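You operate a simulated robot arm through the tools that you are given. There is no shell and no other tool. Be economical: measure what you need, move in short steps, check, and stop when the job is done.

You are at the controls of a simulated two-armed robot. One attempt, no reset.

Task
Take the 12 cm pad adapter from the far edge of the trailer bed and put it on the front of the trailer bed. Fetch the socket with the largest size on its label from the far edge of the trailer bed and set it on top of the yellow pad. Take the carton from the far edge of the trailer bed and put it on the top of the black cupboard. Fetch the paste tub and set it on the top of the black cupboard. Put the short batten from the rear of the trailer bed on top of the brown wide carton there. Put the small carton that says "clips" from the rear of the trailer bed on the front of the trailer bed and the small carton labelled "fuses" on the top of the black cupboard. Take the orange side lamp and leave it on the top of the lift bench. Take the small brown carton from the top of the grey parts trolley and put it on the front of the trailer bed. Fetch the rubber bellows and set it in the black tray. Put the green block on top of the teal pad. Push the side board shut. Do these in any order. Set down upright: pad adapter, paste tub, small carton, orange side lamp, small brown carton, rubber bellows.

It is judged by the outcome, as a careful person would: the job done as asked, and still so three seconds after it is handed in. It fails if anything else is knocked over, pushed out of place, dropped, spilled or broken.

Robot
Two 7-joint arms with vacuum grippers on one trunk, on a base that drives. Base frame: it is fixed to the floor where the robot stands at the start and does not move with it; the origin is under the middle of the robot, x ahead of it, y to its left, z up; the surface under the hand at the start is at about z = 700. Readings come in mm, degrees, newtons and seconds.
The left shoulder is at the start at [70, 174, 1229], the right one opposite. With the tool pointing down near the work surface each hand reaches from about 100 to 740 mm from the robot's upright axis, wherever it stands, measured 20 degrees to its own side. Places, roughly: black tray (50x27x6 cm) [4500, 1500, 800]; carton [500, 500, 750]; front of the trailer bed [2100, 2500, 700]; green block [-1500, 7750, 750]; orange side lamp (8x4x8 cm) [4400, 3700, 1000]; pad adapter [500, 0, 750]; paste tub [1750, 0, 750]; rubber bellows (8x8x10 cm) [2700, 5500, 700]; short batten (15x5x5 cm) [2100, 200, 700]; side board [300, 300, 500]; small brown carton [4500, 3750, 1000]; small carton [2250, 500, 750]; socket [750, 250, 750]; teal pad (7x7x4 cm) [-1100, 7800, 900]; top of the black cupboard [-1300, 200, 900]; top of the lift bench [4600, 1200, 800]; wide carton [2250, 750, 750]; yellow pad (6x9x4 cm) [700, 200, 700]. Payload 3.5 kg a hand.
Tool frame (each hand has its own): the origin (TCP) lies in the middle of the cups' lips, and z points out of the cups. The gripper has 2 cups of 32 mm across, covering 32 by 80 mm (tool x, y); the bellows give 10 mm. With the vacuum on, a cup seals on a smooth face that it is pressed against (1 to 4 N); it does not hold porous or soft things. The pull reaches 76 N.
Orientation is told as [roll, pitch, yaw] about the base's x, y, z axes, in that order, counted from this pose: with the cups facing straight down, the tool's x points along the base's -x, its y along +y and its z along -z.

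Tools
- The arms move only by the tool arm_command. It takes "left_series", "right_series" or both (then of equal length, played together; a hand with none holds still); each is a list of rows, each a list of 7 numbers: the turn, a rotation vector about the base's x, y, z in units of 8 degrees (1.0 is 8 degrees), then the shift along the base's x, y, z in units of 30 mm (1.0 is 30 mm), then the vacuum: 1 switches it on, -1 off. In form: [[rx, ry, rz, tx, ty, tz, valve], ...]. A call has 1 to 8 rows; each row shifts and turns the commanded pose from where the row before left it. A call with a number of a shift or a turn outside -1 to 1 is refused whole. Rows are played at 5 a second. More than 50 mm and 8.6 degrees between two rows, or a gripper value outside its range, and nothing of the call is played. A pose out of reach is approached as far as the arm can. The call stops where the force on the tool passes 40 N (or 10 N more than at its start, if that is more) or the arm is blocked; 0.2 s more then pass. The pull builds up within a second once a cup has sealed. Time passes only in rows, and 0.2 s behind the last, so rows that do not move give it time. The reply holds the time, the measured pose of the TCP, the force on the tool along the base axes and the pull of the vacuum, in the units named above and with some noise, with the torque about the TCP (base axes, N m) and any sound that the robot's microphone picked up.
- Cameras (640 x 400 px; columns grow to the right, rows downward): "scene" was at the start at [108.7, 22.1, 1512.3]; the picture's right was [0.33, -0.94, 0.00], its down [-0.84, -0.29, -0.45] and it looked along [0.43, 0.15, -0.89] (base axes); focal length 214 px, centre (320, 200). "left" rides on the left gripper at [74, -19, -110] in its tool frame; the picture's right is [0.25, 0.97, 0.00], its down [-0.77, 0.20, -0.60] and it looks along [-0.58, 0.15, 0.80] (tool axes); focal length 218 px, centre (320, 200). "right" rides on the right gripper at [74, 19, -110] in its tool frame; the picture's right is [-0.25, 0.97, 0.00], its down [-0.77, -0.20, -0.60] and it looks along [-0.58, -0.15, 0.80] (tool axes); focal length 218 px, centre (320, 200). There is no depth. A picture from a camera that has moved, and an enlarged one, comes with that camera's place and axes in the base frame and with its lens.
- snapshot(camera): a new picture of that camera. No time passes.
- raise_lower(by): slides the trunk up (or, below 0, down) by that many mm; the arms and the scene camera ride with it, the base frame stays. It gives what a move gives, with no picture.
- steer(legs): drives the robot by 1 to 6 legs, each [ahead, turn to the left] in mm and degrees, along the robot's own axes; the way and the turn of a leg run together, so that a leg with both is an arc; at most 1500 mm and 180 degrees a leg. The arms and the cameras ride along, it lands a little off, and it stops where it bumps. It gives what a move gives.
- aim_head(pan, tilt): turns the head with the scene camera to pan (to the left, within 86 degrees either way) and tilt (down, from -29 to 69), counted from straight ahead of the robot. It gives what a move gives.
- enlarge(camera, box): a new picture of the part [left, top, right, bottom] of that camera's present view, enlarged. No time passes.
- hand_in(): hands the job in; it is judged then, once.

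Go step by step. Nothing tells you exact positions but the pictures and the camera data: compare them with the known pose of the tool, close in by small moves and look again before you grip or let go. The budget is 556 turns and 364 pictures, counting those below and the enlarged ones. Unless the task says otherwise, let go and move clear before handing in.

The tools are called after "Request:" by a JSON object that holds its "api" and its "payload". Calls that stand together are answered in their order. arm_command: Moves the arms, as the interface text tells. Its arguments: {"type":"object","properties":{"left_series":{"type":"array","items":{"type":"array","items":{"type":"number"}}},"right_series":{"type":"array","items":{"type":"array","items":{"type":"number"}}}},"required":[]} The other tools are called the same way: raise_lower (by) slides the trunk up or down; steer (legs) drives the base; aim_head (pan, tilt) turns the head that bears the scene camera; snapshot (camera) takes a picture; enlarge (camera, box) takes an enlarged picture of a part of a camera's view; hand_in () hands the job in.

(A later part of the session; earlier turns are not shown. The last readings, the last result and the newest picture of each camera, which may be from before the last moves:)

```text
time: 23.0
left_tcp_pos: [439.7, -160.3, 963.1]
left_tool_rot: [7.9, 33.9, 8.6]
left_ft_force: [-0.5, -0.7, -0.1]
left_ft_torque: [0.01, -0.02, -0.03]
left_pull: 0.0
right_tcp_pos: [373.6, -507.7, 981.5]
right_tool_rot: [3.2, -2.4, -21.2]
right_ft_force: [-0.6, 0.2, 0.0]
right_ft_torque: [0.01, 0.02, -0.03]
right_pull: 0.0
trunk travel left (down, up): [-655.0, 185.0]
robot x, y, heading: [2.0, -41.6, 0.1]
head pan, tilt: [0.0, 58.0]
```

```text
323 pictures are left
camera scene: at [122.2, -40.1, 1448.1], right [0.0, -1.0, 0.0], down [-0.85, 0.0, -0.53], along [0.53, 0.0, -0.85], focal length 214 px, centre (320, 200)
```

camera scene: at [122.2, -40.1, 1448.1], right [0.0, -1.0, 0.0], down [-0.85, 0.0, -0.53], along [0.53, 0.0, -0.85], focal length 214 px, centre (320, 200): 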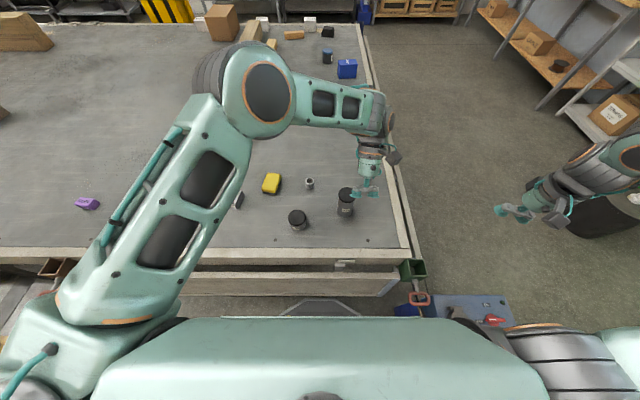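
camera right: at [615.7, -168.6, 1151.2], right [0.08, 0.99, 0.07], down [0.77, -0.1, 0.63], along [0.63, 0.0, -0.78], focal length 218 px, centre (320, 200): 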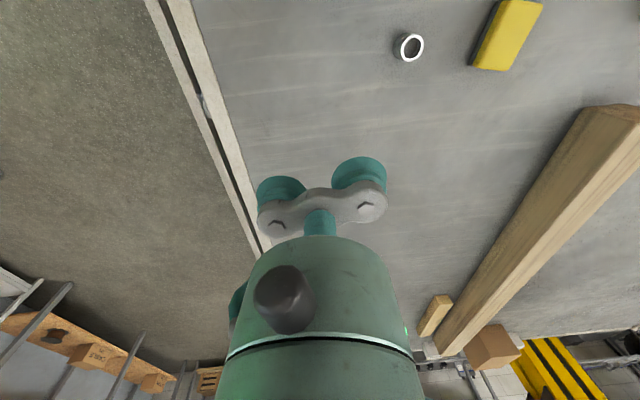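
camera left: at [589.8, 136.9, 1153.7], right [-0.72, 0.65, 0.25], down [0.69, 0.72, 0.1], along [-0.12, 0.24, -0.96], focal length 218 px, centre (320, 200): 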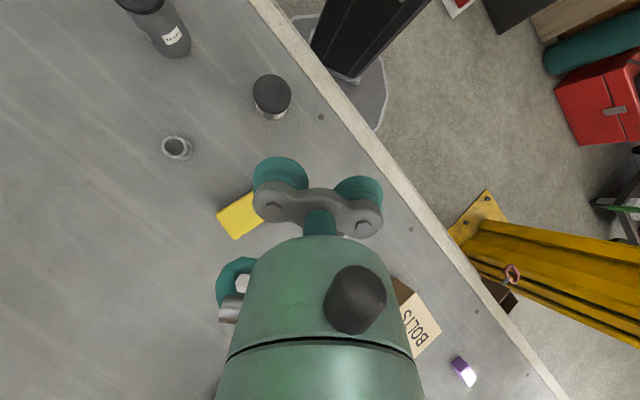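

Request:
{"api": "arm_command", "payload": {"left_series": [[0, 0, -0.54, 0, 1, 0, -1], [0, 0, -0.54, 0, 1, 0, -1], [0, -0.85, 0, 0, 1, 0, -1], [0, -0.85, 0, 0, 1, 0, -1], [0, -0.85, 0, 0, 1, 0, -1], [0, -0.85, 0, 0, 1, 0, -1], [0, -0.85, 0, 0, 1, 0, -1], [-1, 0, 0, 0, 1, 0, -1]], "right_series": [[0, 0, 0.9, 0, 1, 0, -1], [0, 0, 0.9, 0, 1, 0, -1], [0, 0, 0.87, 0, 1, 0, -1], [0, 0.3, 0, 0, 1, 0, -1], [-0.4, 0, 0, 0, 1, 0, -1], [0, 0, 0, 0, 1, 0, -1], [0, 0, 0, 0, 1, 0, -1], [0, 0, 0, 0, 1, 0, -1]]}}

Request:
{"api": "snapshot", "payload": {"camera": "scene"}}

```text
time: 24.8
left_tcp_pos: [439.7, 84.6, 961.6]
left_tool_rot: [-0.4, -0.1, 0.1]
left_ft_force: [0.5, 0.5, -0.3]
left_ft_torque: [-0.01, 0.02, 0.0]
left_pull: 0.0
right_tcp_pos: [374.8, -262.5, 983.0]
right_tool_rot: [-0.3, 0.1, 0.2]
right_ft_force: [0.3, 0.9, -0.7]
right_ft_torque: [-0.04, 0.02, 0.0]
right_pull: 0.1
trunk travel left (down, up): [-655.0, 185.0]
robot x, y, heading: [5.6, -41.6, -0.0]
head pan, tilt: [0.0, 58.0]
```

```text
322 pictures are left
camera scene: at [123.4, -32.7, 1447.9], right [0.0, -1.0, 0.01], down [-0.85, -0.01, -0.53], along [0.53, 0.0, -0.85], focal length 214 px, centre (320, 200)
```

scene: 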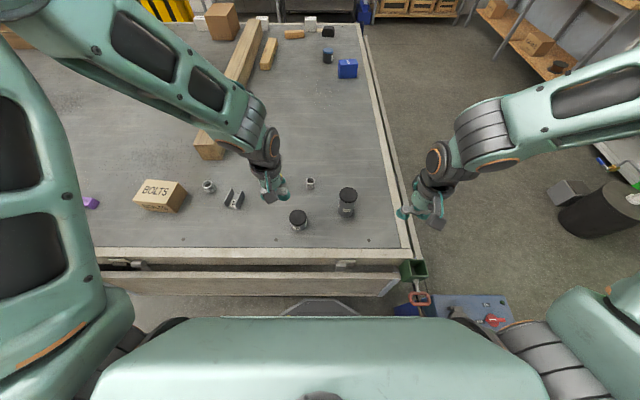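

I'll lower the trunk so the elbows stay well clear of the loop, and look around the left elbow.

Request:
{"api": "raise_lower", "payload": {"by": -100}}

Request:
{"api": "aim_head", "payload": {"pan": 35, "tilt": 35}}

Request:
{"api": "snapshot", "payload": {"camera": "scene"}}

```text
time: 26.1
left_tcp_pos: [439.5, 79.6, 862.8]
left_tool_rot: [0.0, -0.1, -0.1]
left_ft_force: [-0.3, 0.0, 0.5]
left_ft_torque: [0.01, 0.01, 0.0]
left_pull: 0.1
right_tcp_pos: [374.2, -266.4, 881.6]
right_tool_rot: [0.0, 0.0, 0.2]
right_ft_force: [0.3, -0.3, -0.4]
right_ft_torque: [0.01, 0.0, 0.01]
right_pull: 0.0
trunk travel left (down, up): [-555.0, 285.0]
robot x, y, heading: [4.6, -36.2, 0.2]
head pan, tilt: [0.0, 58.0]
```

```text
time: 27.1
left_tcp_pos: [440.1, 78.7, 862.0]
left_tool_rot: [-0.1, -0.1, -0.1]
left_ft_force: [0.6, 0.7, -0.3]
left_ft_torque: [0.0, -0.02, 0.01]
left_pull: 0.1
right_tcp_pos: [374.5, -268.0, 882.8]
right_tool_rot: [0.1, 0.0, 0.2]
right_ft_force: [-0.5, -0.4, -0.2]
right_ft_torque: [0.04, 0.01, 0.02]
right_pull: 0.1
trunk travel left (down, up): [-555.0, 285.0]
robot x, y, heading: [3.2, -40.9, 0.3]
head pan, tilt: [35.0, 35.0]
```

```text
321 pictures are left
camera scene: at [125.1, 10.3, 1379.9], right [0.58, -0.82, 0.0], down [-0.47, -0.33, -0.82], along [0.67, 0.47, -0.57], focal length 214 px, centre (320, 200)
```

scene: 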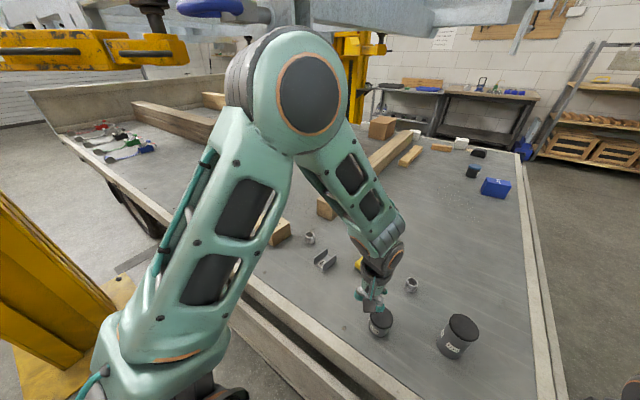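

Request:
{"api": "aim_head", "payload": {"pan": 20, "tilt": 55}}

Request:
{"api": "snapshot", "payload": {"camera": "scene"}}

```text
time: 28.0
left_tcp_pos: [439.2, 79.3, 862.2]
left_tool_rot: [-0.1, -0.1, 0.1]
left_ft_force: [-0.2, 0.6, 0.4]
left_ft_torque: [-0.01, -0.02, 0.0]
left_pull: 0.1
right_tcp_pos: [372.7, -268.2, 881.0]
right_tool_rot: [-0.1, 0.0, 0.1]
right_ft_force: [0.4, 0.0, 0.4]
right_ft_torque: [-0.04, 0.0, 0.0]
right_pull: 0.1
trunk travel left (down, up): [-555.0, 285.0]
robot x, y, heading: [2.7, -42.6, 0.2]
head pan, tilt: [20.0, 55.0]
```

```text
320 pictures are left
camera scene: at [120.8, -15.3, 1351.8], right [0.35, -0.94, 0.0], down [-0.77, -0.28, -0.57], along [0.54, 0.2, -0.82], focal length 214 px, centre (320, 200)
```

scene: 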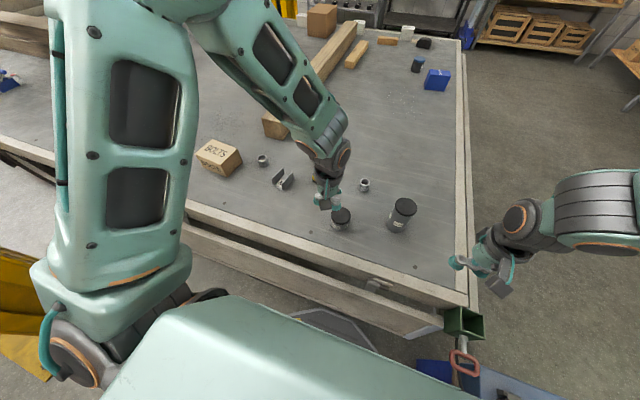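

Request:
{"api": "enlarge", "payload": {"camera": "scene", "box": [180, 120, 280, 190]}}

```text
5.71 times, centred on (230, 155) of scene
camera zoom: at [120.8, -15.3, 1351.8], right [0.35, -0.94, 0.0], down [-0.77, -0.28, -0.57], along [0.54, 0.2, -0.82], focal length 1226 px, centre (834, 457)
```

zoom: 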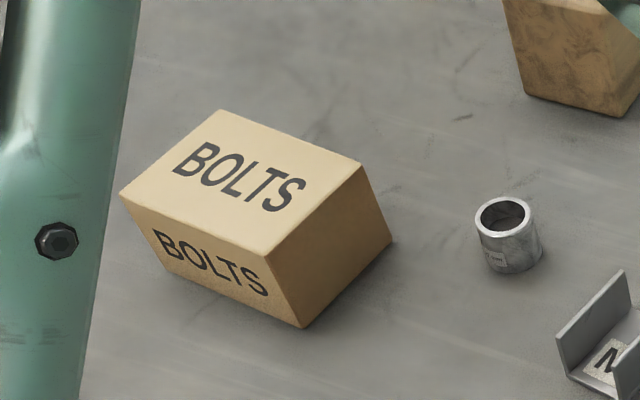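

Carton top centre ≈ (580, 589, 770), long side along y. I'll shift the robot about 330 mm to the left to reach it, with the trunk lower.

Request:
{"api": "steer", "payload": {"legs": [[-90, 0], [0, 90], [340, 0], [0, -90], [60, 0]]}}

Request:
{"api": "snapshot", "payload": {"camera": "scene"}}

```text
time: 39.1
left_tcp_pos: [412.1, 407.7, 861.8]
left_tool_rot: [0.0, 0.0, -0.8]
left_ft_force: [0.1, -0.3, -0.2]
left_ft_torque: [0.02, 0.01, 0.01]
left_pull: 0.1
right_tcp_pos: [342.2, 63.5, 882.7]
right_tool_rot: [0.0, 0.1, -0.6]
right_ft_force: [0.2, -0.5, -0.2]
right_ft_torque: [0.01, 0.04, 0.01]
right_pull: 0.0
trunk travel left (down, up): [-555.0, 285.0]
robot x, y, heading: [-26.3, 296.6, -0.5]
head pan, tilt: [20.0, 55.0]
```

```text
318 pictures are left
camera scene: at [93.6, 318.8, 1351.7], right [0.33, -0.94, 0.0], down [-0.77, -0.27, -0.57], along [0.54, 0.19, -0.82], focal length 214 px, centre (320, 200)
```

scene: 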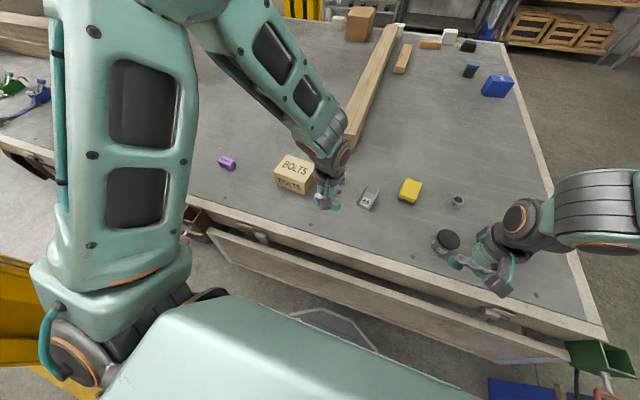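

Request:
{"api": "arm_command", "payload": {"left_series": [[0, 0, -0.2, 0.93, 1, 0, -1], [0, 0, -0.2, 0.93, 1, 0, -1], [0, 0, -0.2, 0.93, 1, 0, -1], [0, 0, -0.2, 0.93, 1, 0, -1], [0, 0, 0, 0.93, 1, 0, -1], [0, 0, 0, 0.93, 1, 0, -1], [0, 0, 0, 0, 0, -0.7, -1]]}}

Request:
{"api": "snapshot", "payload": {"camera": "scene"}}

Request:
{"api": "snapshot", "payload": {"camera": "left"}}

```text
time: 40.7
left_tcp_pos: [581.0, 590.8, 841.9]
left_tool_rot: [-0.1, -0.1, -7.3]
left_ft_force: [0.5, 0.2, 0.0]
left_ft_torque: [-0.02, 0.02, 0.01]
left_pull: 0.0
right_tcp_pos: [341.9, 61.5, 882.2]
right_tool_rot: [0.0, 0.0, -0.8]
right_ft_force: [-0.5, -0.3, -0.2]
right_ft_torque: [-0.05, -0.01, 0.01]
right_pull: 0.1
trunk travel left (down, up): [-555.0, 285.0]
robot x, y, heading: [-24.7, 297.2, -0.6]
head pan, tilt: [20.0, 55.0]
```

```text
317 pictures are left
camera scene: at [93.3, 318.6, 1351.7], right [0.33, -0.94, 0.0], down [-0.77, -0.27, -0.57], along [0.54, 0.19, -0.82], focal length 214 px, centre (320, 200)
```

scene: 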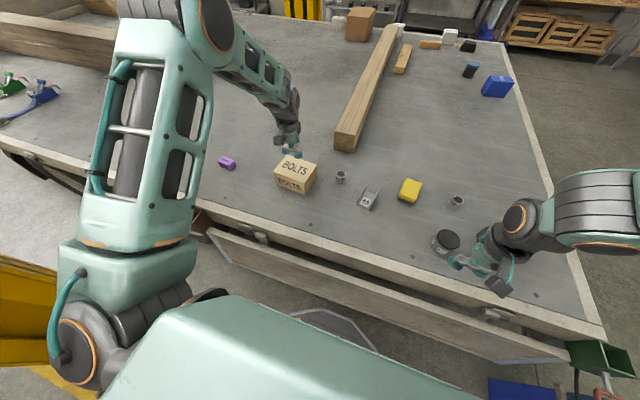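

```text
316 pictures are left
camera left: at [505.0, 580.7, 953.0], right [-0.13, 0.99, 0.0], down [0.79, 0.1, 0.61], along [0.6, 0.08, -0.8], focal length 218 px, centre (320, 200)
```

left: 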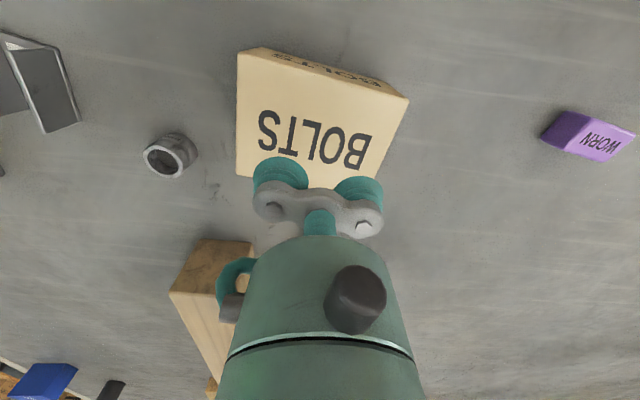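

Request:
{"api": "arm_command", "payload": {"left_series": [[0, 0, 0, 0, 0, -1, -1], [0, 0, 0, 0, 0, -1, 1], [0, 0, 0, 0, 0, -0.3, 1], [0, 0, 0, 0, 0, -0.15, 1], [0, 0, 0, 0, 0, 0, 1], [0, 0, 0, 0, 0, 0, 1]]}}

```text
time: 41.9
left_tcp_pos: [580.5, 590.7, 774.1]
left_tool_rot: [0.2, -0.7, -7.3]
left_ft_force: [-7.6, -1.1, 19.6]
left_ft_torque: [-0.32, 0.54, -0.03]
left_pull: 75.2
right_tcp_pos: [339.2, 62.3, 883.7]
right_tool_rot: [0.1, -0.1, -0.7]
right_ft_force: [-0.2, 0.6, -0.3]
right_ft_torque: [-0.03, 0.02, 0.02]
right_pull: 0.0
trunk travel left (down, up): [-555.0, 285.0]
robot x, y, heading: [-25.1, 293.7, -0.5]
head pan, tilt: [20.0, 55.0]
stopped in row 5 (left hand): the force on the tool passed its limit at 42 N (the readings are from after the stop); the commanded pose is now the measured one
```

Request:
{"api": "arm_command", "payload": {"left_series": [[0, 0, 0, 0, 0, 0.5, 1], [0, 0, 0, 0, 0, 1, 1], [0, 0, 0, 0, 0, 1, 1], [0, 0, 0, 0, 0, 1, 1]]}}

Request:
{"api": "snapshot", "payload": {"camera": "scene"}}

```text
time: 42.9
left_tcp_pos: [582.4, 590.8, 877.8]
left_tool_rot: [0.2, -0.6, -7.3]
left_ft_force: [-0.6, -0.9, -6.1]
left_ft_torque: [0.05, -0.04, -0.01]
left_pull: 75.4
right_tcp_pos: [341.0, 63.0, 882.3]
right_tool_rot: [0.0, 0.1, -0.6]
right_ft_force: [0.2, 0.2, -0.2]
right_ft_torque: [0.02, 0.01, -0.04]
right_pull: 0.2
trunk travel left (down, up): [-555.0, 285.0]
robot x, y, heading: [-24.7, 296.5, -0.7]
head pan, tilt: [20.0, 55.0]
```

```text
315 pictures are left
camera scene: at [91.9, 318.6, 1351.8], right [0.33, -0.94, 0.0], down [-0.77, -0.27, -0.57], along [0.54, 0.19, -0.82], focal length 214 px, centre (320, 200)
```

scene: 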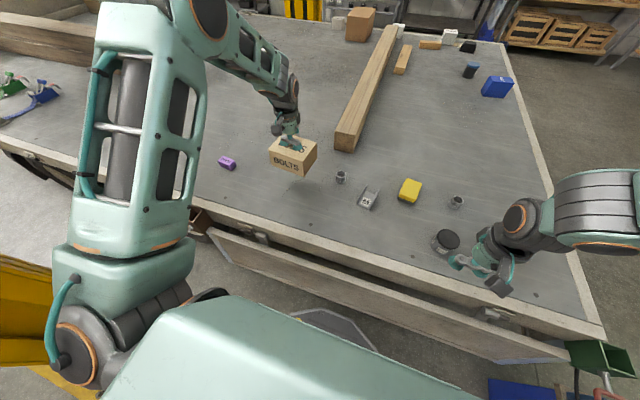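

Request:
{"api": "arm_command", "payload": {"left_series": [[0, 0, 0, -1, -0.5, 0, 1], [0, 0, 0, -1, -0.5, 0, 1], [0, 0, 0, -1, -0.5, 0, 1], [0, 0, 0, -1, -0.5, 0, 1], [0, 0, 0, -1, -0.5, 0, 1], [0, 0, 0, -1, -0.5, 0, 1]]}}

Request:
{"api": "steer", "payload": {"legs": [[-200, 0]]}}

Request:
{"api": "aim_head", "payload": {"pan": 86, "tilt": 35}}

Request:
{"api": "snapshot", "payload": {"camera": "scene"}}

Request:
{"api": "aim_head", "payload": {"pan": -86, "tilt": 35}}

Request:
{"api": "snapshot", "payload": {"camera": "scene"}}

```text
time: 44.2
left_tcp_pos: [401.4, 501.8, 876.3]
left_tool_rot: [0.2, -0.6, -7.2]
left_ft_force: [0.2, 0.0, -7.1]
left_ft_torque: [0.03, 0.0, 0.01]
left_pull: 75.7
right_tcp_pos: [341.7, 64.0, 883.4]
right_tool_rot: [0.0, 0.0, -0.7]
right_ft_force: [-0.1, -0.3, 0.5]
right_ft_torque: [0.06, -0.01, 0.01]
right_pull: 0.1
trunk travel left (down, up): [-555.0, 285.0]
robot x, y, heading: [-18.8, 296.1, -0.8]
head pan, tilt: [20.0, 55.0]
```

```text
time: 45.9
left_tcp_pos: [201.7, 503.3, 877.4]
left_tool_rot: [0.1, -0.5, -7.3]
left_ft_force: [0.6, -0.3, -6.9]
left_ft_torque: [0.03, -0.02, -0.03]
left_pull: 75.3
right_tcp_pos: [140.8, 65.6, 882.3]
right_tool_rot: [0.0, 0.0, -0.6]
right_ft_force: [-0.2, -0.7, 0.4]
right_ft_torque: [0.02, 0.02, -0.01]
right_pull: 0.1
trunk travel left (down, up): [-555.0, 285.0]
robot x, y, heading: [-225.6, 299.1, -0.5]
head pan, tilt: [20.0, 55.0]
```

```text
time: 47.2
left_tcp_pos: [202.6, 503.4, 876.4]
left_tool_rot: [0.0, -0.6, -7.3]
left_ft_force: [0.2, 0.5, -7.0]
left_ft_torque: [0.03, -0.03, 0.03]
left_pull: 74.8
right_tcp_pos: [141.6, 66.4, 881.3]
right_tool_rot: [0.0, 0.2, -0.7]
right_ft_force: [-0.3, 0.2, 0.2]
right_ft_torque: [0.0, -0.02, 0.03]
right_pull: 0.0
trunk travel left (down, up): [-555.0, 285.0]
robot x, y, heading: [-227.2, 298.8, -0.8]
head pan, tilt: [85.9, 35.0]
```

```text
314 pictures are left
camera scene: at [-168.5, 385.2, 1379.9], right [1.0, -0.08, 0.0], down [-0.05, -0.57, -0.82], along [0.07, 0.82, -0.57], focal length 214 px, centre (320, 200)
```

scene: 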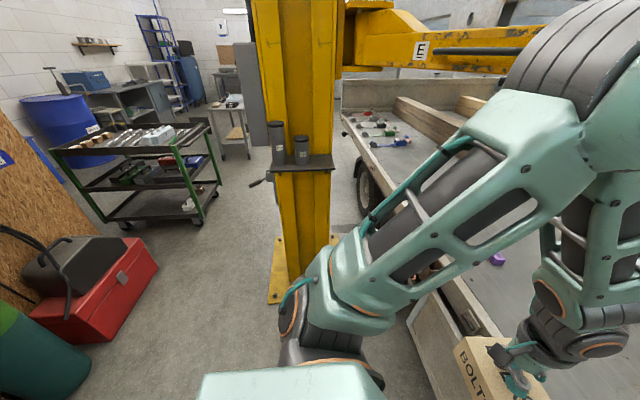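

```text
time: 49.8
left_tcp_pos: [202.0, 503.7, 875.9]
left_tool_rot: [0.1, -0.7, -7.3]
left_ft_force: [0.0, -0.2, -7.7]
left_ft_torque: [-0.02, 0.0, 0.02]
left_pull: 75.2
right_tcp_pos: [141.6, 65.6, 882.3]
right_tool_rot: [-0.1, 0.0, -0.7]
right_ft_force: [-0.3, 0.2, 0.3]
right_ft_torque: [0.02, -0.01, -0.02]
right_pull: 0.0
trunk travel left (down, up): [-555.0, 285.0]
robot x, y, heading: [-226.1, 295.6, -0.6]
head pan, tilt: [-85.9, 35.0]
```

```text
313 pictures are left
camera scene: at [-170.6, 209.5, 1380.0], right [-1.0, -0.06, 0.0], down [-0.03, 0.57, -0.82], along [0.05, -0.82, -0.57], focal length 214 px, centre (320, 200)
```

scene: 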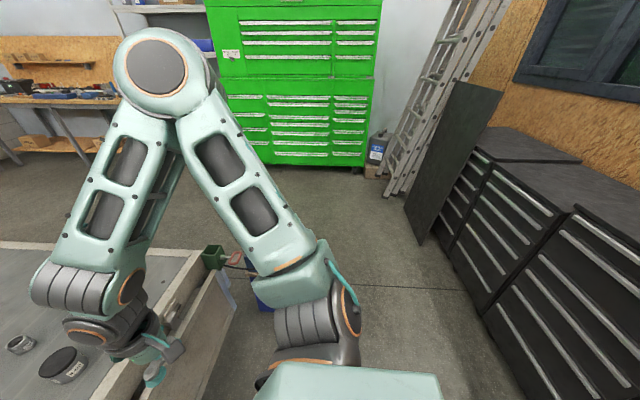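

Request:
{"api": "steer", "payload": {"legs": [[0, 178], [180, 0]]}}

Request:
{"api": "aim_head", "payload": {"pan": 0, "tilt": 40}}

Request:
{"api": "snapshot", "payload": {"camera": "scene"}}

```text
time: 58.6
left_tcp_pos: [-834.5, 101.3, 875.6]
left_tool_rot: [0.0, -0.5, 171.8]
left_ft_force: [-0.4, -0.9, -7.7]
left_ft_torque: [-0.05, -0.06, 0.03]
left_pull: 75.5
right_tcp_pos: [-767.4, 538.6, 881.9]
right_tool_rot: [0.0, 0.1, 178.4]
right_ft_force: [0.5, 0.6, -0.8]
right_ft_torque: [-0.01, 0.01, 0.03]
right_pull: 0.0
trunk travel left (down, up): [-555.0, 285.0]
robot x, y, heading: [-403.3, 301.3, 178.1]
head pan, tilt: [-85.9, 35.0]
```

```text
time: 60.2
left_tcp_pos: [-833.3, 100.5, 877.6]
left_tool_rot: [0.0, -0.5, 171.8]
left_ft_force: [0.7, -0.1, -7.3]
left_ft_torque: [-0.03, 0.01, 0.0]
left_pull: 75.6
right_tcp_pos: [-766.2, 539.1, 882.4]
right_tool_rot: [-0.1, 0.0, 178.3]
right_ft_force: [-0.1, -0.2, -0.2]
right_ft_torque: [0.0, 0.01, 0.02]
right_pull: 0.0
trunk travel left (down, up): [-555.0, 285.0]
robot x, y, heading: [-400.8, 298.4, 178.5]
head pan, tilt: [0.0, 40.0]
```

```text
312 pictures are left
camera scene: at [-539.8, 306.4, 1372.4], right [0.03, 1.0, 0.0], down [0.64, -0.02, -0.77], along [-0.77, 0.02, -0.64], focal length 214 px, centre (320, 200)
```

scene: 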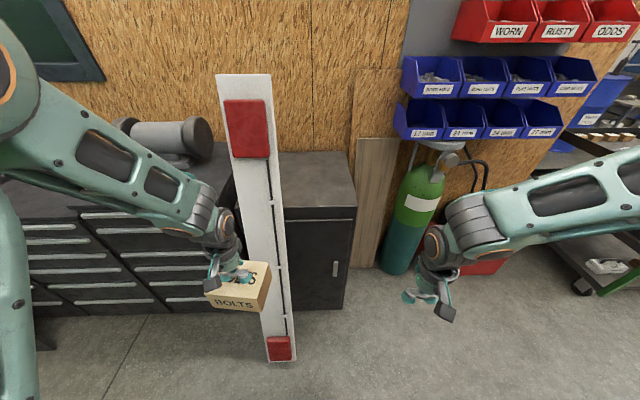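

Request:
{"api": "enlarge", "payload": {"camera": "scene", "box": [100, 100, 400, 330]}}

Request:
{"api": "aim_head", "payload": {"pan": 30, "tilt": 40}}

Request:
{"api": "snapshot", "payload": {"camera": "scene"}}

```text
1.74 times, centred on (250, 215) of scene
camera zoom: at [-539.8, 306.4, 1372.4], right [0.03, 1.0, 0.0], down [0.64, -0.02, -0.77], along [-0.77, 0.02, -0.64], focal length 373 px, centre (442, 174)
```

zoom: 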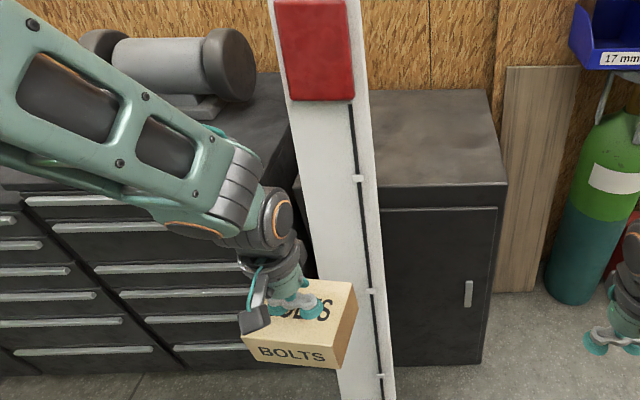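

```text
time: 61.2
left_tcp_pos: [-832.8, 100.5, 877.2]
left_tool_rot: [0.2, -0.6, 171.8]
left_ft_force: [-0.9, 0.2, -7.6]
left_ft_torque: [-0.04, -0.01, -0.01]
left_pull: 75.7
right_tcp_pos: [-766.2, 539.4, 882.0]
right_tool_rot: [0.0, 0.0, 178.3]
right_ft_force: [0.7, -0.2, 0.7]
right_ft_torque: [-0.01, 0.01, 0.01]
right_pull: 0.0
trunk travel left (down, up): [-555.0, 285.0]
robot x, y, heading: [-401.7, 298.4, 178.2]
head pan, tilt: [30.0, 40.0]
```

```text
310 pictures are left
camera scene: at [-529.6, 263.6, 1372.4], right [-0.48, 0.88, 0.0], down [0.57, 0.31, -0.77], along [-0.67, -0.36, -0.64], focal length 214 px, centre (320, 200)
```

scene: 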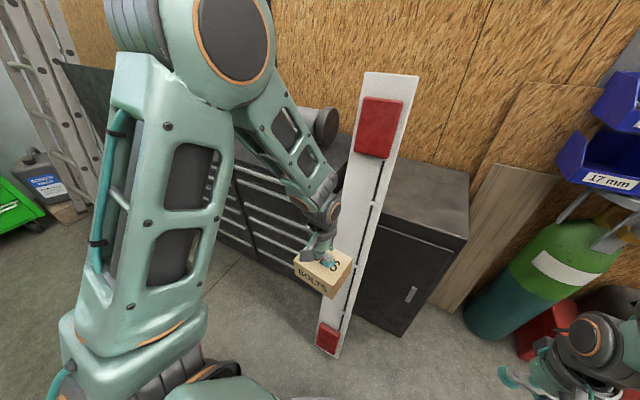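

The black door cupboard's top is at z≈928, x −1040…−1405, y ≈205…435, with a white reflective panel leaning at y<200 that I must avoid. I'll raise the trunk, tuck the right hand, and approach diagonally.

Request:
{"api": "raise_lower", "payload": {"by": 170}}

Request:
{"api": "arm_command", "payload": {"right_series": [[0, 0, 0, 1, 0, 0, -1], [0, 0, 0, 1, 0, 0, -1], [0, 0, 0, 1, 0, 0, -1], [0, 0, 0, 1, 0, 0, -1], [0, 0, 0, 1, 0, 0, -1]]}}

Request:
{"api": "steer", "payload": {"legs": [[0, -94], [410, 0], [0, 121]]}}

Request:
{"api": "aim_head", "payload": {"pan": 0, "tilt": 40}}

Request:
{"api": "snapshot", "payload": {"camera": "scene"}}

```text
time: 63.1
left_tcp_pos: [-833.4, 100.9, 1046.7]
left_tool_rot: [0.0, -0.5, 171.8]
left_ft_force: [0.6, -0.1, -7.9]
left_ft_torque: [-0.03, 0.02, 0.0]
left_pull: 76.3
right_tcp_pos: [-765.7, 538.4, 1052.4]
right_tool_rot: [0.0, 0.1, 178.3]
right_ft_force: [-0.5, 0.0, -0.4]
right_ft_torque: [-0.02, -0.02, -0.03]
right_pull: 0.0
trunk travel left (down, up): [-725.0, 115.0]
robot x, y, heading: [-401.2, 300.3, 178.4]
head pan, tilt: [30.0, 40.0]
```

```text
time: 64.3
left_tcp_pos: [-834.9, 100.3, 1046.4]
left_tool_rot: [0.1, -0.5, 171.9]
left_ft_force: [0.2, -0.4, -7.8]
left_ft_torque: [-0.03, -0.01, 0.02]
left_pull: 75.0
right_tcp_pos: [-747.3, 538.6, 1051.6]
right_tool_rot: [0.0, 0.1, 178.4]
right_ft_force: [-0.1, -0.6, 0.5]
right_ft_torque: [0.02, -0.01, 0.04]
right_pull: 0.0
right hand out of reach, approached as far as the arm can: row 1, 2, 3, 4, 5
trunk travel left (down, up): [-725.0, 115.0]
robot x, y, heading: [-401.8, 299.2, 178.4]
head pan, tilt: [30.0, 40.0]
```

```text
time: 75.8
left_tcp_pos: [-663.4, 343.8, 1046.3]
left_tool_rot: [0.1, -0.6, -162.2]
left_ft_force: [0.3, 0.1, -6.5]
left_ft_torque: [-0.04, -0.03, 0.01]
left_pull: 76.0
right_tcp_pos: [-776.9, 773.1, 1052.0]
right_tool_rot: [0.0, 0.1, -155.6]
right_ft_force: [-0.1, -0.4, 0.6]
right_ft_torque: [0.02, -0.02, 0.03]
right_pull: 0.1
trunk travel left (down, up): [-725.0, 115.0]
robot x, y, heading: [-367.4, 710.8, -155.6]
head pan, tilt: [30.0, 40.0]
```

```text
time: 76.8
left_tcp_pos: [-664.0, 341.6, 1046.5]
left_tool_rot: [0.0, -0.4, -162.2]
left_ft_force: [-0.3, 0.3, -8.0]
left_ft_torque: [-0.03, -0.04, 0.03]
left_pull: 75.4
right_tcp_pos: [-776.8, 773.2, 1052.6]
right_tool_rot: [0.1, 0.1, -155.6]
right_ft_force: [0.3, 0.1, 0.2]
right_ft_torque: [0.04, 0.02, -0.04]
right_pull: 0.0
trunk travel left (down, up): [-725.0, 115.0]
robot x, y, heading: [-364.5, 711.6, -155.7]
head pan, tilt: [0.0, 40.0]
```

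```text
309 pictures are left
camera scene: at [-488.5, 655.3, 1542.4], right [-0.41, 0.91, 0.0], down [0.59, 0.27, -0.77], along [-0.7, -0.32, -0.64], focal length 214 px, centre (320, 200)
```

scene: 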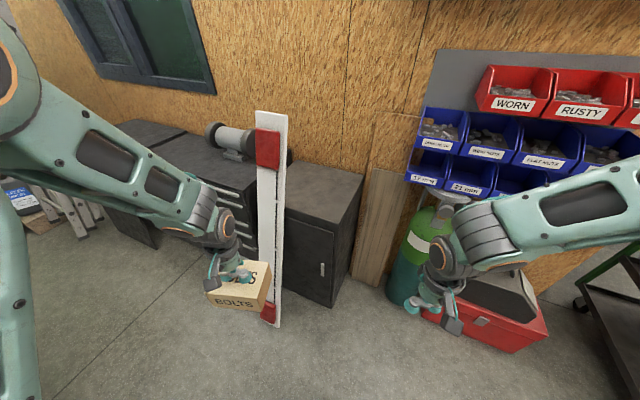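

Request:
{"api": "arm_command", "payload": {"left_series": [[0, 0, -0.56, 0, 1, 0, 1], [0, 0, -0.56, 0, 1, 0, 1], [0, 0, -0.56, 0, 1, 0, 1], [0, 0, -0.56, 0, 1, 0, 1]]}}

Request:
{"api": "steer", "payload": {"legs": [[370, 0]]}}

Request:
{"api": "snapshot", "payload": {"camera": "scene"}}

```text
time: 77.8
left_tcp_pos: [-663.5, 464.0, 1046.7]
left_tool_rot: [0.2, -0.5, 179.9]
left_ft_force: [0.3, -0.1, -6.6]
left_ft_torque: [-0.07, 0.02, 0.01]
left_pull: 75.1
right_tcp_pos: [-775.6, 774.8, 1052.6]
right_tool_rot: [0.1, 0.1, -155.6]
right_ft_force: [0.3, -0.1, -0.3]
right_ft_torque: [-0.01, 0.02, 0.01]
right_pull: 0.0
trunk travel left (down, up): [-725.0, 115.0]
robot x, y, heading: [-363.4, 711.7, -155.8]
head pan, tilt: [0.0, 40.0]
```

```text
time: 80.1
left_tcp_pos: [-999.7, 308.7, 1046.1]
left_tool_rot: [0.1, -0.7, 180.0]
left_ft_force: [1.0, 0.3, -7.5]
left_ft_torque: [-0.03, -0.03, 0.01]
left_pull: 75.6
right_tcp_pos: [-1113.5, 621.9, 1053.8]
right_tool_rot: [0.0, -0.1, -155.7]
right_ft_force: [0.8, -0.4, -0.8]
right_ft_torque: [-0.03, 0.03, 0.0]
right_pull: 0.0
trunk travel left (down, up): [-725.0, 115.0]
robot x, y, heading: [-697.2, 556.4, -155.6]
head pan, tilt: [0.0, 40.0]
```

```text
308 pictures are left
camera scene: at [-824.7, 503.1, 1542.5], right [-0.41, 0.91, 0.0], down [0.59, 0.27, -0.77], along [-0.7, -0.32, -0.64], focal length 214 px, centre (320, 200)
```

scene: 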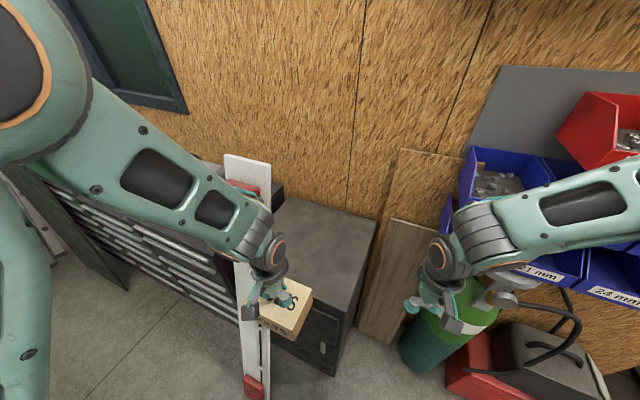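

Request:
{"api": "arm_command", "payload": {"left_series": [[0, 0, 0, -1, 0.13, 0, 1], [0, 0, 0, -1, 0.13, 0, 1], [0, 0, 0, -1, 0.13, 0, 1], [0, 0, 0, -1, 0.13, 0, 1], [0, 0, 0, -1, 0.13, 0, 1], [0, 0, 0, -1, 0.13, 0, 1]]}}

Request:
{"api": "snapshot", "payload": {"camera": "scene"}}

```text
time: 81.5
left_tcp_pos: [-1180.7, 333.7, 1046.3]
left_tool_rot: [0.2, -0.4, 179.9]
left_ft_force: [0.0, -1.0, -7.5]
left_ft_torque: [-0.06, -0.04, 0.04]
left_pull: 75.2
right_tcp_pos: [-1115.4, 621.0, 1051.6]
right_tool_rot: [0.1, 0.2, -155.8]
right_ft_force: [-0.5, 0.7, 0.2]
right_ft_torque: [0.03, -0.04, 0.0]
right_pull: 0.1
trunk travel left (down, up): [-725.0, 115.0]
robot x, y, heading: [-700.1, 555.6, -155.5]
head pan, tilt: [0.0, 40.0]
```

```text
307 pictures are left
camera scene: at [-827.6, 502.8, 1542.2], right [-0.41, 0.91, 0.0], down [0.59, 0.27, -0.76], along [-0.7, -0.32, -0.64], focal length 214 px, centre (320, 200)
```

scene: 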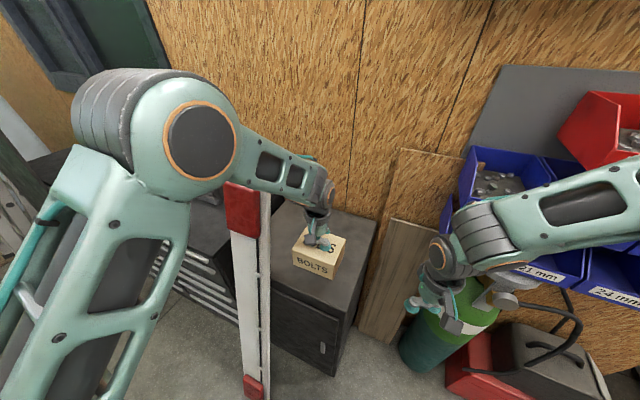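

Request:
{"api": "arm_command", "payload": {"left_series": [[0, 0, 0, -0.9, 0.2, 0, 1], [0, 0, 0, -0.9, 0.2, 0, 1], [0, 0, 0, -0.9, 0.2, -0.5, 1], [0, 0, 0, -0.9, 0.2, -0.5, 1]]}}

Request:
{"api": "snapshot", "payload": {"camera": "scene"}}

Request:
{"api": "snapshot", "payload": {"camera": "left"}}

```text
time: 82.5
left_tcp_pos: [-1289.3, 354.7, 1013.6]
left_tool_rot: [0.1, -0.4, -179.8]
left_ft_force: [-0.8, 0.2, -7.4]
left_ft_torque: [-0.04, -0.02, -0.03]
left_pull: 75.6
right_tcp_pos: [-1116.7, 621.6, 1050.9]
right_tool_rot: [0.1, 0.1, -155.7]
right_ft_force: [-0.5, 0.6, -0.4]
right_ft_torque: [-0.02, -0.03, -0.03]
right_pull: 0.1
trunk travel left (down, up): [-725.0, 115.0]
robot x, y, heading: [-699.5, 557.5, -155.6]
head pan, tilt: [0.0, 40.0]
```

```text
306 pictures are left
camera scene: at [-828.9, 503.0, 1542.1], right [-0.41, 0.91, 0.0], down [0.59, 0.27, -0.76], along [-0.7, -0.32, -0.64], focal length 214 px, centre (320, 200)
```

scene: 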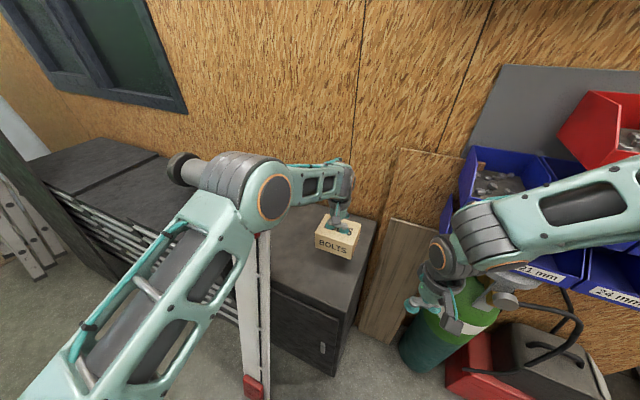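

```text
305 pictures are left
camera left: at [-1215.9, 373.6, 1124.1], right [0.25, -0.97, 0.0], down [-0.77, -0.2, 0.61], along [-0.59, -0.16, -0.79], focal length 218 px, centre (320, 200)
```

left: 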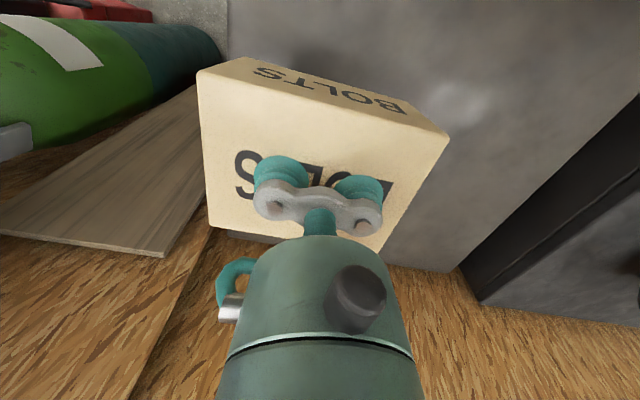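

Request:
{"api": "arm_command", "payload": {"left_series": [[0, 0, 0, 0.9, 0.1, 0.3, 1], [0, 0, 0, 0.9, 0.1, 0, 1], [0, 0, 0, 0.9, 0.1, 0, 1], [0, 0, 0, 0, 0, 0, 1]]}}

Request:
{"api": "snapshot", "payload": {"camera": "scene"}}

```text
time: 83.5
left_tcp_pos: [-1205.8, 367.3, 1024.8]
left_tool_rot: [0.2, -0.6, 179.8]
left_ft_force: [-0.3, -0.7, -7.5]
left_ft_torque: [-0.02, -0.04, 0.02]
left_pull: 75.4
right_tcp_pos: [-1114.6, 619.3, 1051.6]
right_tool_rot: [0.0, 0.1, -155.7]
right_ft_force: [0.1, 0.2, 0.4]
right_ft_torque: [0.0, 0.01, 0.0]
right_pull: 0.1
trunk travel left (down, up): [-725.0, 115.0]
robot x, y, heading: [-696.2, 560.1, -155.6]
head pan, tilt: [0.0, 40.0]
```

```text
304 pictures are left
camera scene: at [-826.1, 502.4, 1542.3], right [-0.41, 0.91, 0.0], down [0.59, 0.27, -0.77], along [-0.7, -0.32, -0.64], focal length 214 px, centre (320, 200)
```

scene: 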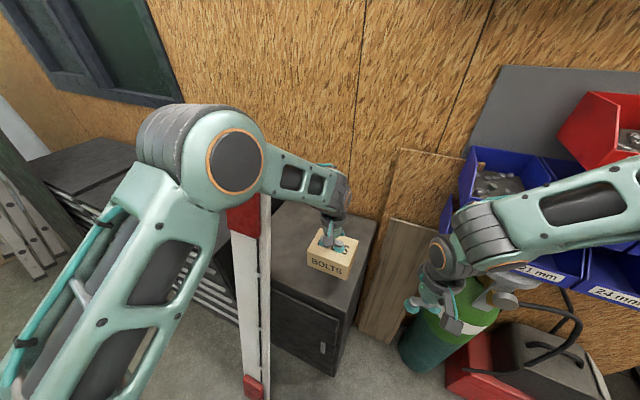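

Request:
{"api": "arm_command", "payload": {"left_series": [[0, 0, 0, 0, 0, -0.3, 1], [0, 0, 0, 0, 0, -0.2, 1], [0, 0, 0, 0, 0, -0.2, 1], [0, 0, 0, 0, 0, 0, 1]]}}

```text
time: 84.5
left_tcp_pos: [-1206.7, 365.9, 1003.7]
left_tool_rot: [0.2, -0.5, 179.9]
left_ft_force: [0.2, -1.0, -7.5]
left_ft_torque: [-0.03, -0.03, -0.01]
left_pull: 75.6
right_tcp_pos: [-1114.1, 621.3, 1052.5]
right_tool_rot: [0.0, 0.1, -155.6]
right_ft_force: [0.4, -0.1, 0.3]
right_ft_torque: [0.02, 0.01, 0.0]
right_pull: 0.0
trunk travel left (down, up): [-725.0, 115.0]
robot x, y, heading: [-700.1, 556.7, -155.6]
head pan, tilt: [0.0, 40.0]
```

Request:
{"api": "arm_command", "payload": {"left_series": [[0, 0, 0, 0, 0, -0.2, 1], [0, 0, 0, 0, 0, -0.2, 1], [0, 0, 0, 0, 0, -0.2, 1], [0, 0, 0, 0, 0, 0, 1]]}}

Request:
{"api": "snapshot", "payload": {"camera": "left"}}

```text
time: 85.5
left_tcp_pos: [-1206.7, 365.6, 987.6]
left_tool_rot: [0.1, -0.4, 179.9]
left_ft_force: [-0.1, 0.1, -8.8]
left_ft_torque: [-0.02, 0.01, -0.01]
left_pull: 75.5
right_tcp_pos: [-1112.7, 621.7, 1052.6]
right_tool_rot: [0.1, 0.1, -155.7]
right_ft_force: [-0.3, 0.1, -0.4]
right_ft_torque: [-0.03, 0.02, -0.02]
right_pull: 0.0
trunk travel left (down, up): [-725.0, 115.0]
robot x, y, heading: [-704.2, 561.5, -155.5]
head pan, tilt: [0.0, 40.0]
```

```text
303 pictures are left
camera left: at [-1133.3, 385.3, 1095.9], right [0.25, -0.97, 0.0], down [-0.77, -0.2, 0.61], along [-0.59, -0.15, -0.79], focal length 218 px, centre (320, 200)
```

left: 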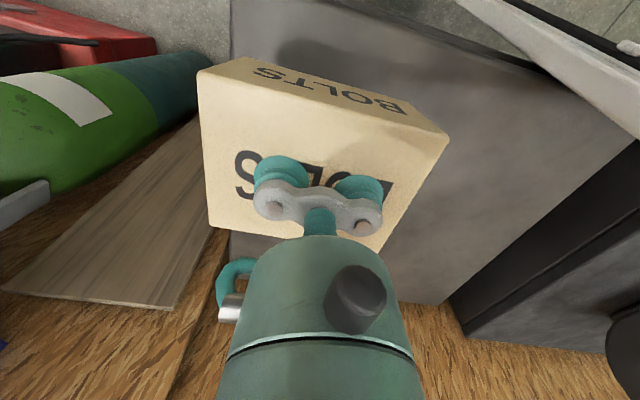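

Request:
{"api": "arm_command", "payload": {"left_series": [[0, 0, 0, 0, 0, -0.2, 1], [0, 0, 0, 0, 0, -0.15, 1], [0, 0, 0, 0, 0, -0.1, 1], [0, 0, 0, 0, 0, 0, 1]]}}

```text
time: 86.5
left_tcp_pos: [-1207.4, 365.7, 973.0]
left_tool_rot: [0.1, -0.6, 179.9]
left_ft_force: [-0.5, 0.4, -8.1]
left_ft_torque: [-0.04, -0.03, 0.03]
left_pull: 75.6
right_tcp_pos: [-1112.8, 619.4, 1052.5]
right_tool_rot: [-0.1, 0.1, -155.7]
right_ft_force: [-0.5, 0.5, 0.7]
right_ft_torque: [-0.01, 0.0, -0.02]
right_pull: 0.0
trunk travel left (down, up): [-725.0, 115.0]
robot x, y, heading: [-700.6, 558.5, -155.5]
head pan, tilt: [0.0, 40.0]
```

Request:
{"api": "arm_command", "payload": {"left_series": [[0, 0, 0, 0, 0, -0.1, 1], [0, 0, 0, 0, 0, -0.1, 1], [0, 0, 0, 0, 0, -0.1, 1], [0, 0, 0, 0, 0, -0.1, 1], [0, 0, 0, 0, 0, 0, 1]]}}

Request:
{"api": "snapshot", "payload": {"camera": "left"}}

```text
time: 87.7
left_tcp_pos: [-1208.2, 365.7, 961.3]
left_tool_rot: [0.0, -0.5, 180.1]
left_ft_force: [-0.7, -0.9, -7.1]
left_ft_torque: [0.0, 0.0, 0.0]
left_pull: 76.0
right_tcp_pos: [-1113.8, 619.8, 1053.2]
right_tool_rot: [0.0, 0.0, -155.7]
right_ft_force: [0.0, 0.5, -0.1]
right_ft_torque: [0.01, -0.01, -0.01]
right_pull: 0.1
trunk travel left (down, up): [-725.0, 115.0]
robot x, y, heading: [-702.2, 558.7, -155.5]
head pan, tilt: [0.0, 40.0]
```

```text
302 pictures are left
camera left: at [-1133.8, 384.8, 1070.6], right [0.25, -0.97, 0.0], down [-0.77, -0.2, 0.61], along [-0.59, -0.15, -0.79], focal length 218 px, centre (320, 200)
```

left: 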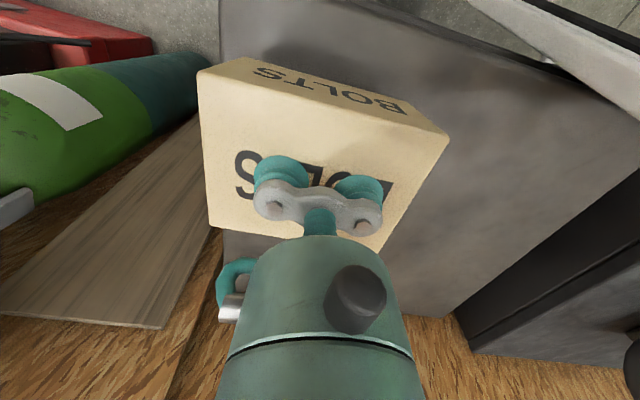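

Request:
{"api": "arm_command", "payload": {"left_series": [[0, 0, 0, 0, 0, -0.15, 1], [0, 0, 0, 0, 0, -0.15, 1], [0, 0, 0, 0, 0, -0.15, 1], [0, 0, 0, 0, 0, -0.1, 1], [0, 0, 0, 0, 0, 0, 1]]}}

```text
time: 88.9
left_tcp_pos: [-1207.2, 363.8, 944.9]
left_tool_rot: [0.0, -0.5, -179.8]
left_ft_force: [-0.1, -0.3, -7.3]
left_ft_torque: [-0.01, -0.02, 0.01]
left_pull: 75.3
right_tcp_pos: [-1113.6, 620.2, 1052.4]
right_tool_rot: [-0.1, 0.1, -155.7]
right_ft_force: [0.3, 0.3, 0.3]
right_ft_torque: [0.02, 0.0, 0.0]
right_pull: 0.0
trunk travel left (down, up): [-725.0, 115.0]
robot x, y, heading: [-701.8, 556.9, -155.6]
head pan, tilt: [0.0, 40.0]
```

Request:
{"api": "snapshot", "payload": {"camera": "scene"}}

Request:
{"api": "enlarge", "payload": {"camera": "scene", "box": [200, 180, 400, 390]}}

```text
301 pictures are left
camera scene: at [-825.8, 502.7, 1542.4], right [-0.41, 0.91, 0.0], down [0.59, 0.27, -0.77], along [-0.7, -0.32, -0.64], focal length 214 px, centre (320, 200)
```

scene: 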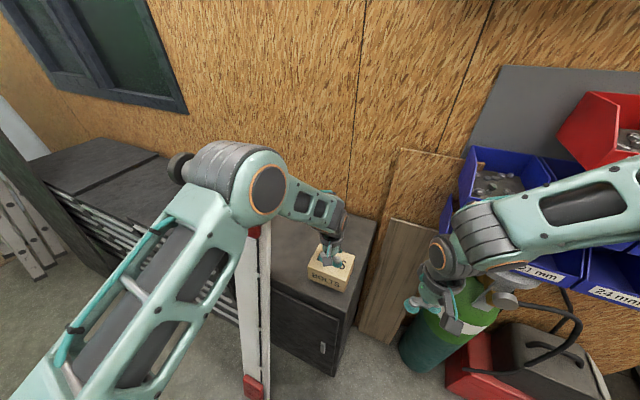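

```text
1.90 times, centred on (300, 285) of scene
camera zoom: at [-825.8, 502.7, 1542.4], right [-0.41, 0.91, 0.0], down [0.59, 0.27, -0.77], along [-0.7, -0.32, -0.64], focal length 408 px, centre (358, 38)
```

zoom: 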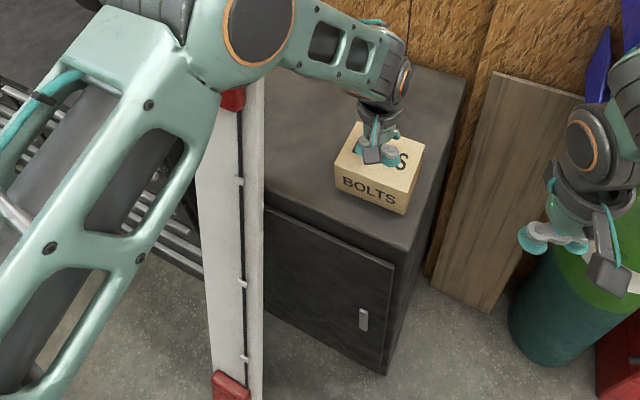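

Request:
{"api": "arm_command", "payload": {"left_series": [[0, 0, 0, 0, 0, -0.12, 1], [0, 0, 0, 0, 0, -0.12, 1], [0, 0, 0, 0, 0, -0.12, 1], [0, 0, 0, 0, 0, -0.12, 1], [0, 0, 0, 0, 0, 0, 1]]}}

Request:
{"api": "enlarge", "payload": {"camera": "scene", "box": [200, 180, 400, 390]}}

```text
time: 90.1
left_tcp_pos: [-1208.6, 362.1, 935.0]
left_tool_rot: [0.2, -1.1, -179.8]
left_ft_force: [-11.2, -3.6, 38.4]
left_ft_torque: [0.53, -0.52, -0.5]
left_pull: 75.6
right_tcp_pos: [-1111.3, 622.1, 1053.8]
right_tool_rot: [-0.1, -0.1, -155.7]
right_ft_force: [-0.4, -0.7, -0.5]
right_ft_torque: [-0.04, -0.03, -0.01]
right_pull: 0.1
trunk travel left (down, up): [-725.0, 115.0]
robot x, y, heading: [-700.7, 559.2, -155.8]
head pan, tilt: [0.0, 40.0]
```

```text
1.90 times, centred on (300, 285) of scene
camera zoom: at [-822.5, 504.0, 1543.3], right [-0.41, 0.91, 0.0], down [0.58, 0.26, -0.77], along [-0.7, -0.32, -0.64], focal length 408 px, centre (358, 38)
```

zoom: 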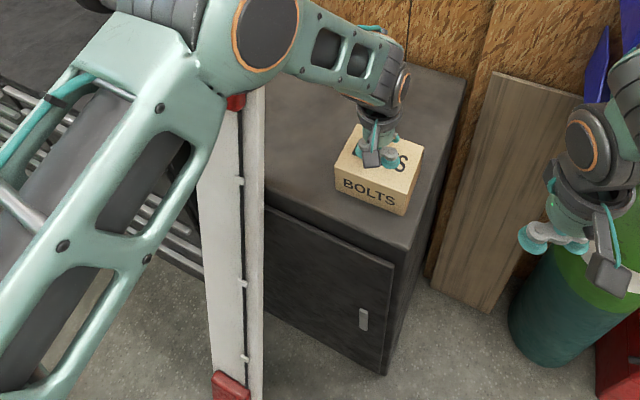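

Request:
{"api": "arm_command", "payload": {"left_series": [[0, 0, 0, 0, 0, 0.1, -1], [0, 0, 0, 0, 0, 0, -1], [0, 0, 0, 0, 0, 0, -1], [0, 0, 0, 0, 0, 0.3, -1], [0, 0, 0, 0, 0, 0.5, -1], [0, 0, 0, 0, 0, 1, -1]]}}

Request:
{"api": "snapshot", "payload": {"camera": "left"}}

```text
time: 91.5
left_tcp_pos: [-1205.5, 364.7, 985.0]
left_tool_rot: [-0.3, -0.4, -179.8]
left_ft_force: [0.0, -0.8, 0.0]
left_ft_torque: [-0.01, 0.02, 0.01]
left_pull: 0.1
right_tcp_pos: [-1112.6, 621.2, 1052.6]
right_tool_rot: [0.0, 0.1, -155.7]
right_ft_force: [0.8, 0.2, 0.3]
right_ft_torque: [-0.01, 0.01, 0.01]
right_pull: 0.0
trunk travel left (down, up): [-725.0, 115.0]
robot x, y, heading: [-702.5, 554.9, -155.5]
head pan, tilt: [0.0, 40.0]
```

```text
298 pictures are left
camera left: at [-1132.2, 383.2, 1094.9], right [0.26, -0.97, -0.01], down [-0.77, -0.21, 0.61], along [-0.59, -0.15, -0.79], focal length 218 px, centre (320, 200)
```

left: 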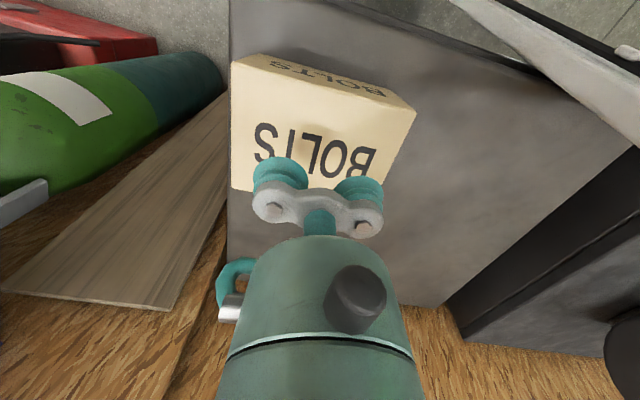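

Request:
{"api": "arm_command", "payload": {"left_series": [[0, 0, 0, 0, 0, 1, -1], [0, 0, 0, 0.5, 0, 1, -1], [0, 0, 0, 1, 0, 0, -1], [0, 0, 0, 1, 0, 0, -1], [0, 0, 0, 1, 0, 0, -1], [0, 0, 0, 1, 0, 0, -1], [0, 0, 0, 1, 0, 0, -1], [0, 0, 0, 1, 0, 0, -1]]}}

Request:
{"api": "steer", "payload": {"legs": [[-380, 0]]}}

Request:
{"api": "snapshot", "payload": {"camera": "scene"}}

```text
time: 93.3
left_tcp_pos: [-1009.8, 365.1, 1047.3]
left_tool_rot: [0.1, -0.6, 179.9]
left_ft_force: [-1.0, -0.6, 1.1]
left_ft_torque: [-0.01, 0.0, 0.04]
left_pull: 0.0
right_tcp_pos: [-1113.5, 619.0, 1052.6]
right_tool_rot: [0.0, 0.0, -155.7]
right_ft_force: [0.2, 0.1, -0.8]
right_ft_torque: [-0.02, -0.01, 0.02]
right_pull: 0.0
trunk travel left (down, up): [-725.0, 115.0]
robot x, y, heading: [-701.6, 556.9, -155.4]
head pan, tilt: [0.0, 40.0]
```

```text
time: 95.7
left_tcp_pos: [-665.8, 523.2, 1045.8]
left_tool_rot: [0.1, -0.5, 179.9]
left_ft_force: [-0.4, 0.2, -0.7]
left_ft_torque: [-0.02, -0.02, 0.02]
left_pull: 0.0
right_tcp_pos: [-768.2, 777.7, 1052.4]
right_tool_rot: [0.0, 0.1, -155.7]
right_ft_force: [-0.4, 0.1, 0.1]
right_ft_torque: [-0.02, 0.0, 0.01]
right_pull: 0.1
trunk travel left (down, up): [-725.0, 115.0]
robot x, y, heading: [-354.4, 712.8, -155.5]
head pan, tilt: [0.0, 40.0]
```

```text
297 pictures are left
camera scene: at [-479.2, 659.8, 1542.3], right [-0.41, 0.91, 0.0], down [0.59, 0.27, -0.77], along [-0.7, -0.32, -0.64], focal length 214 px, centre (320, 200)
```

scene: 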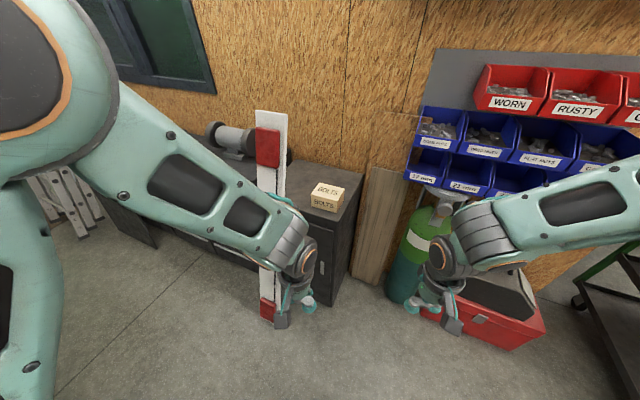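

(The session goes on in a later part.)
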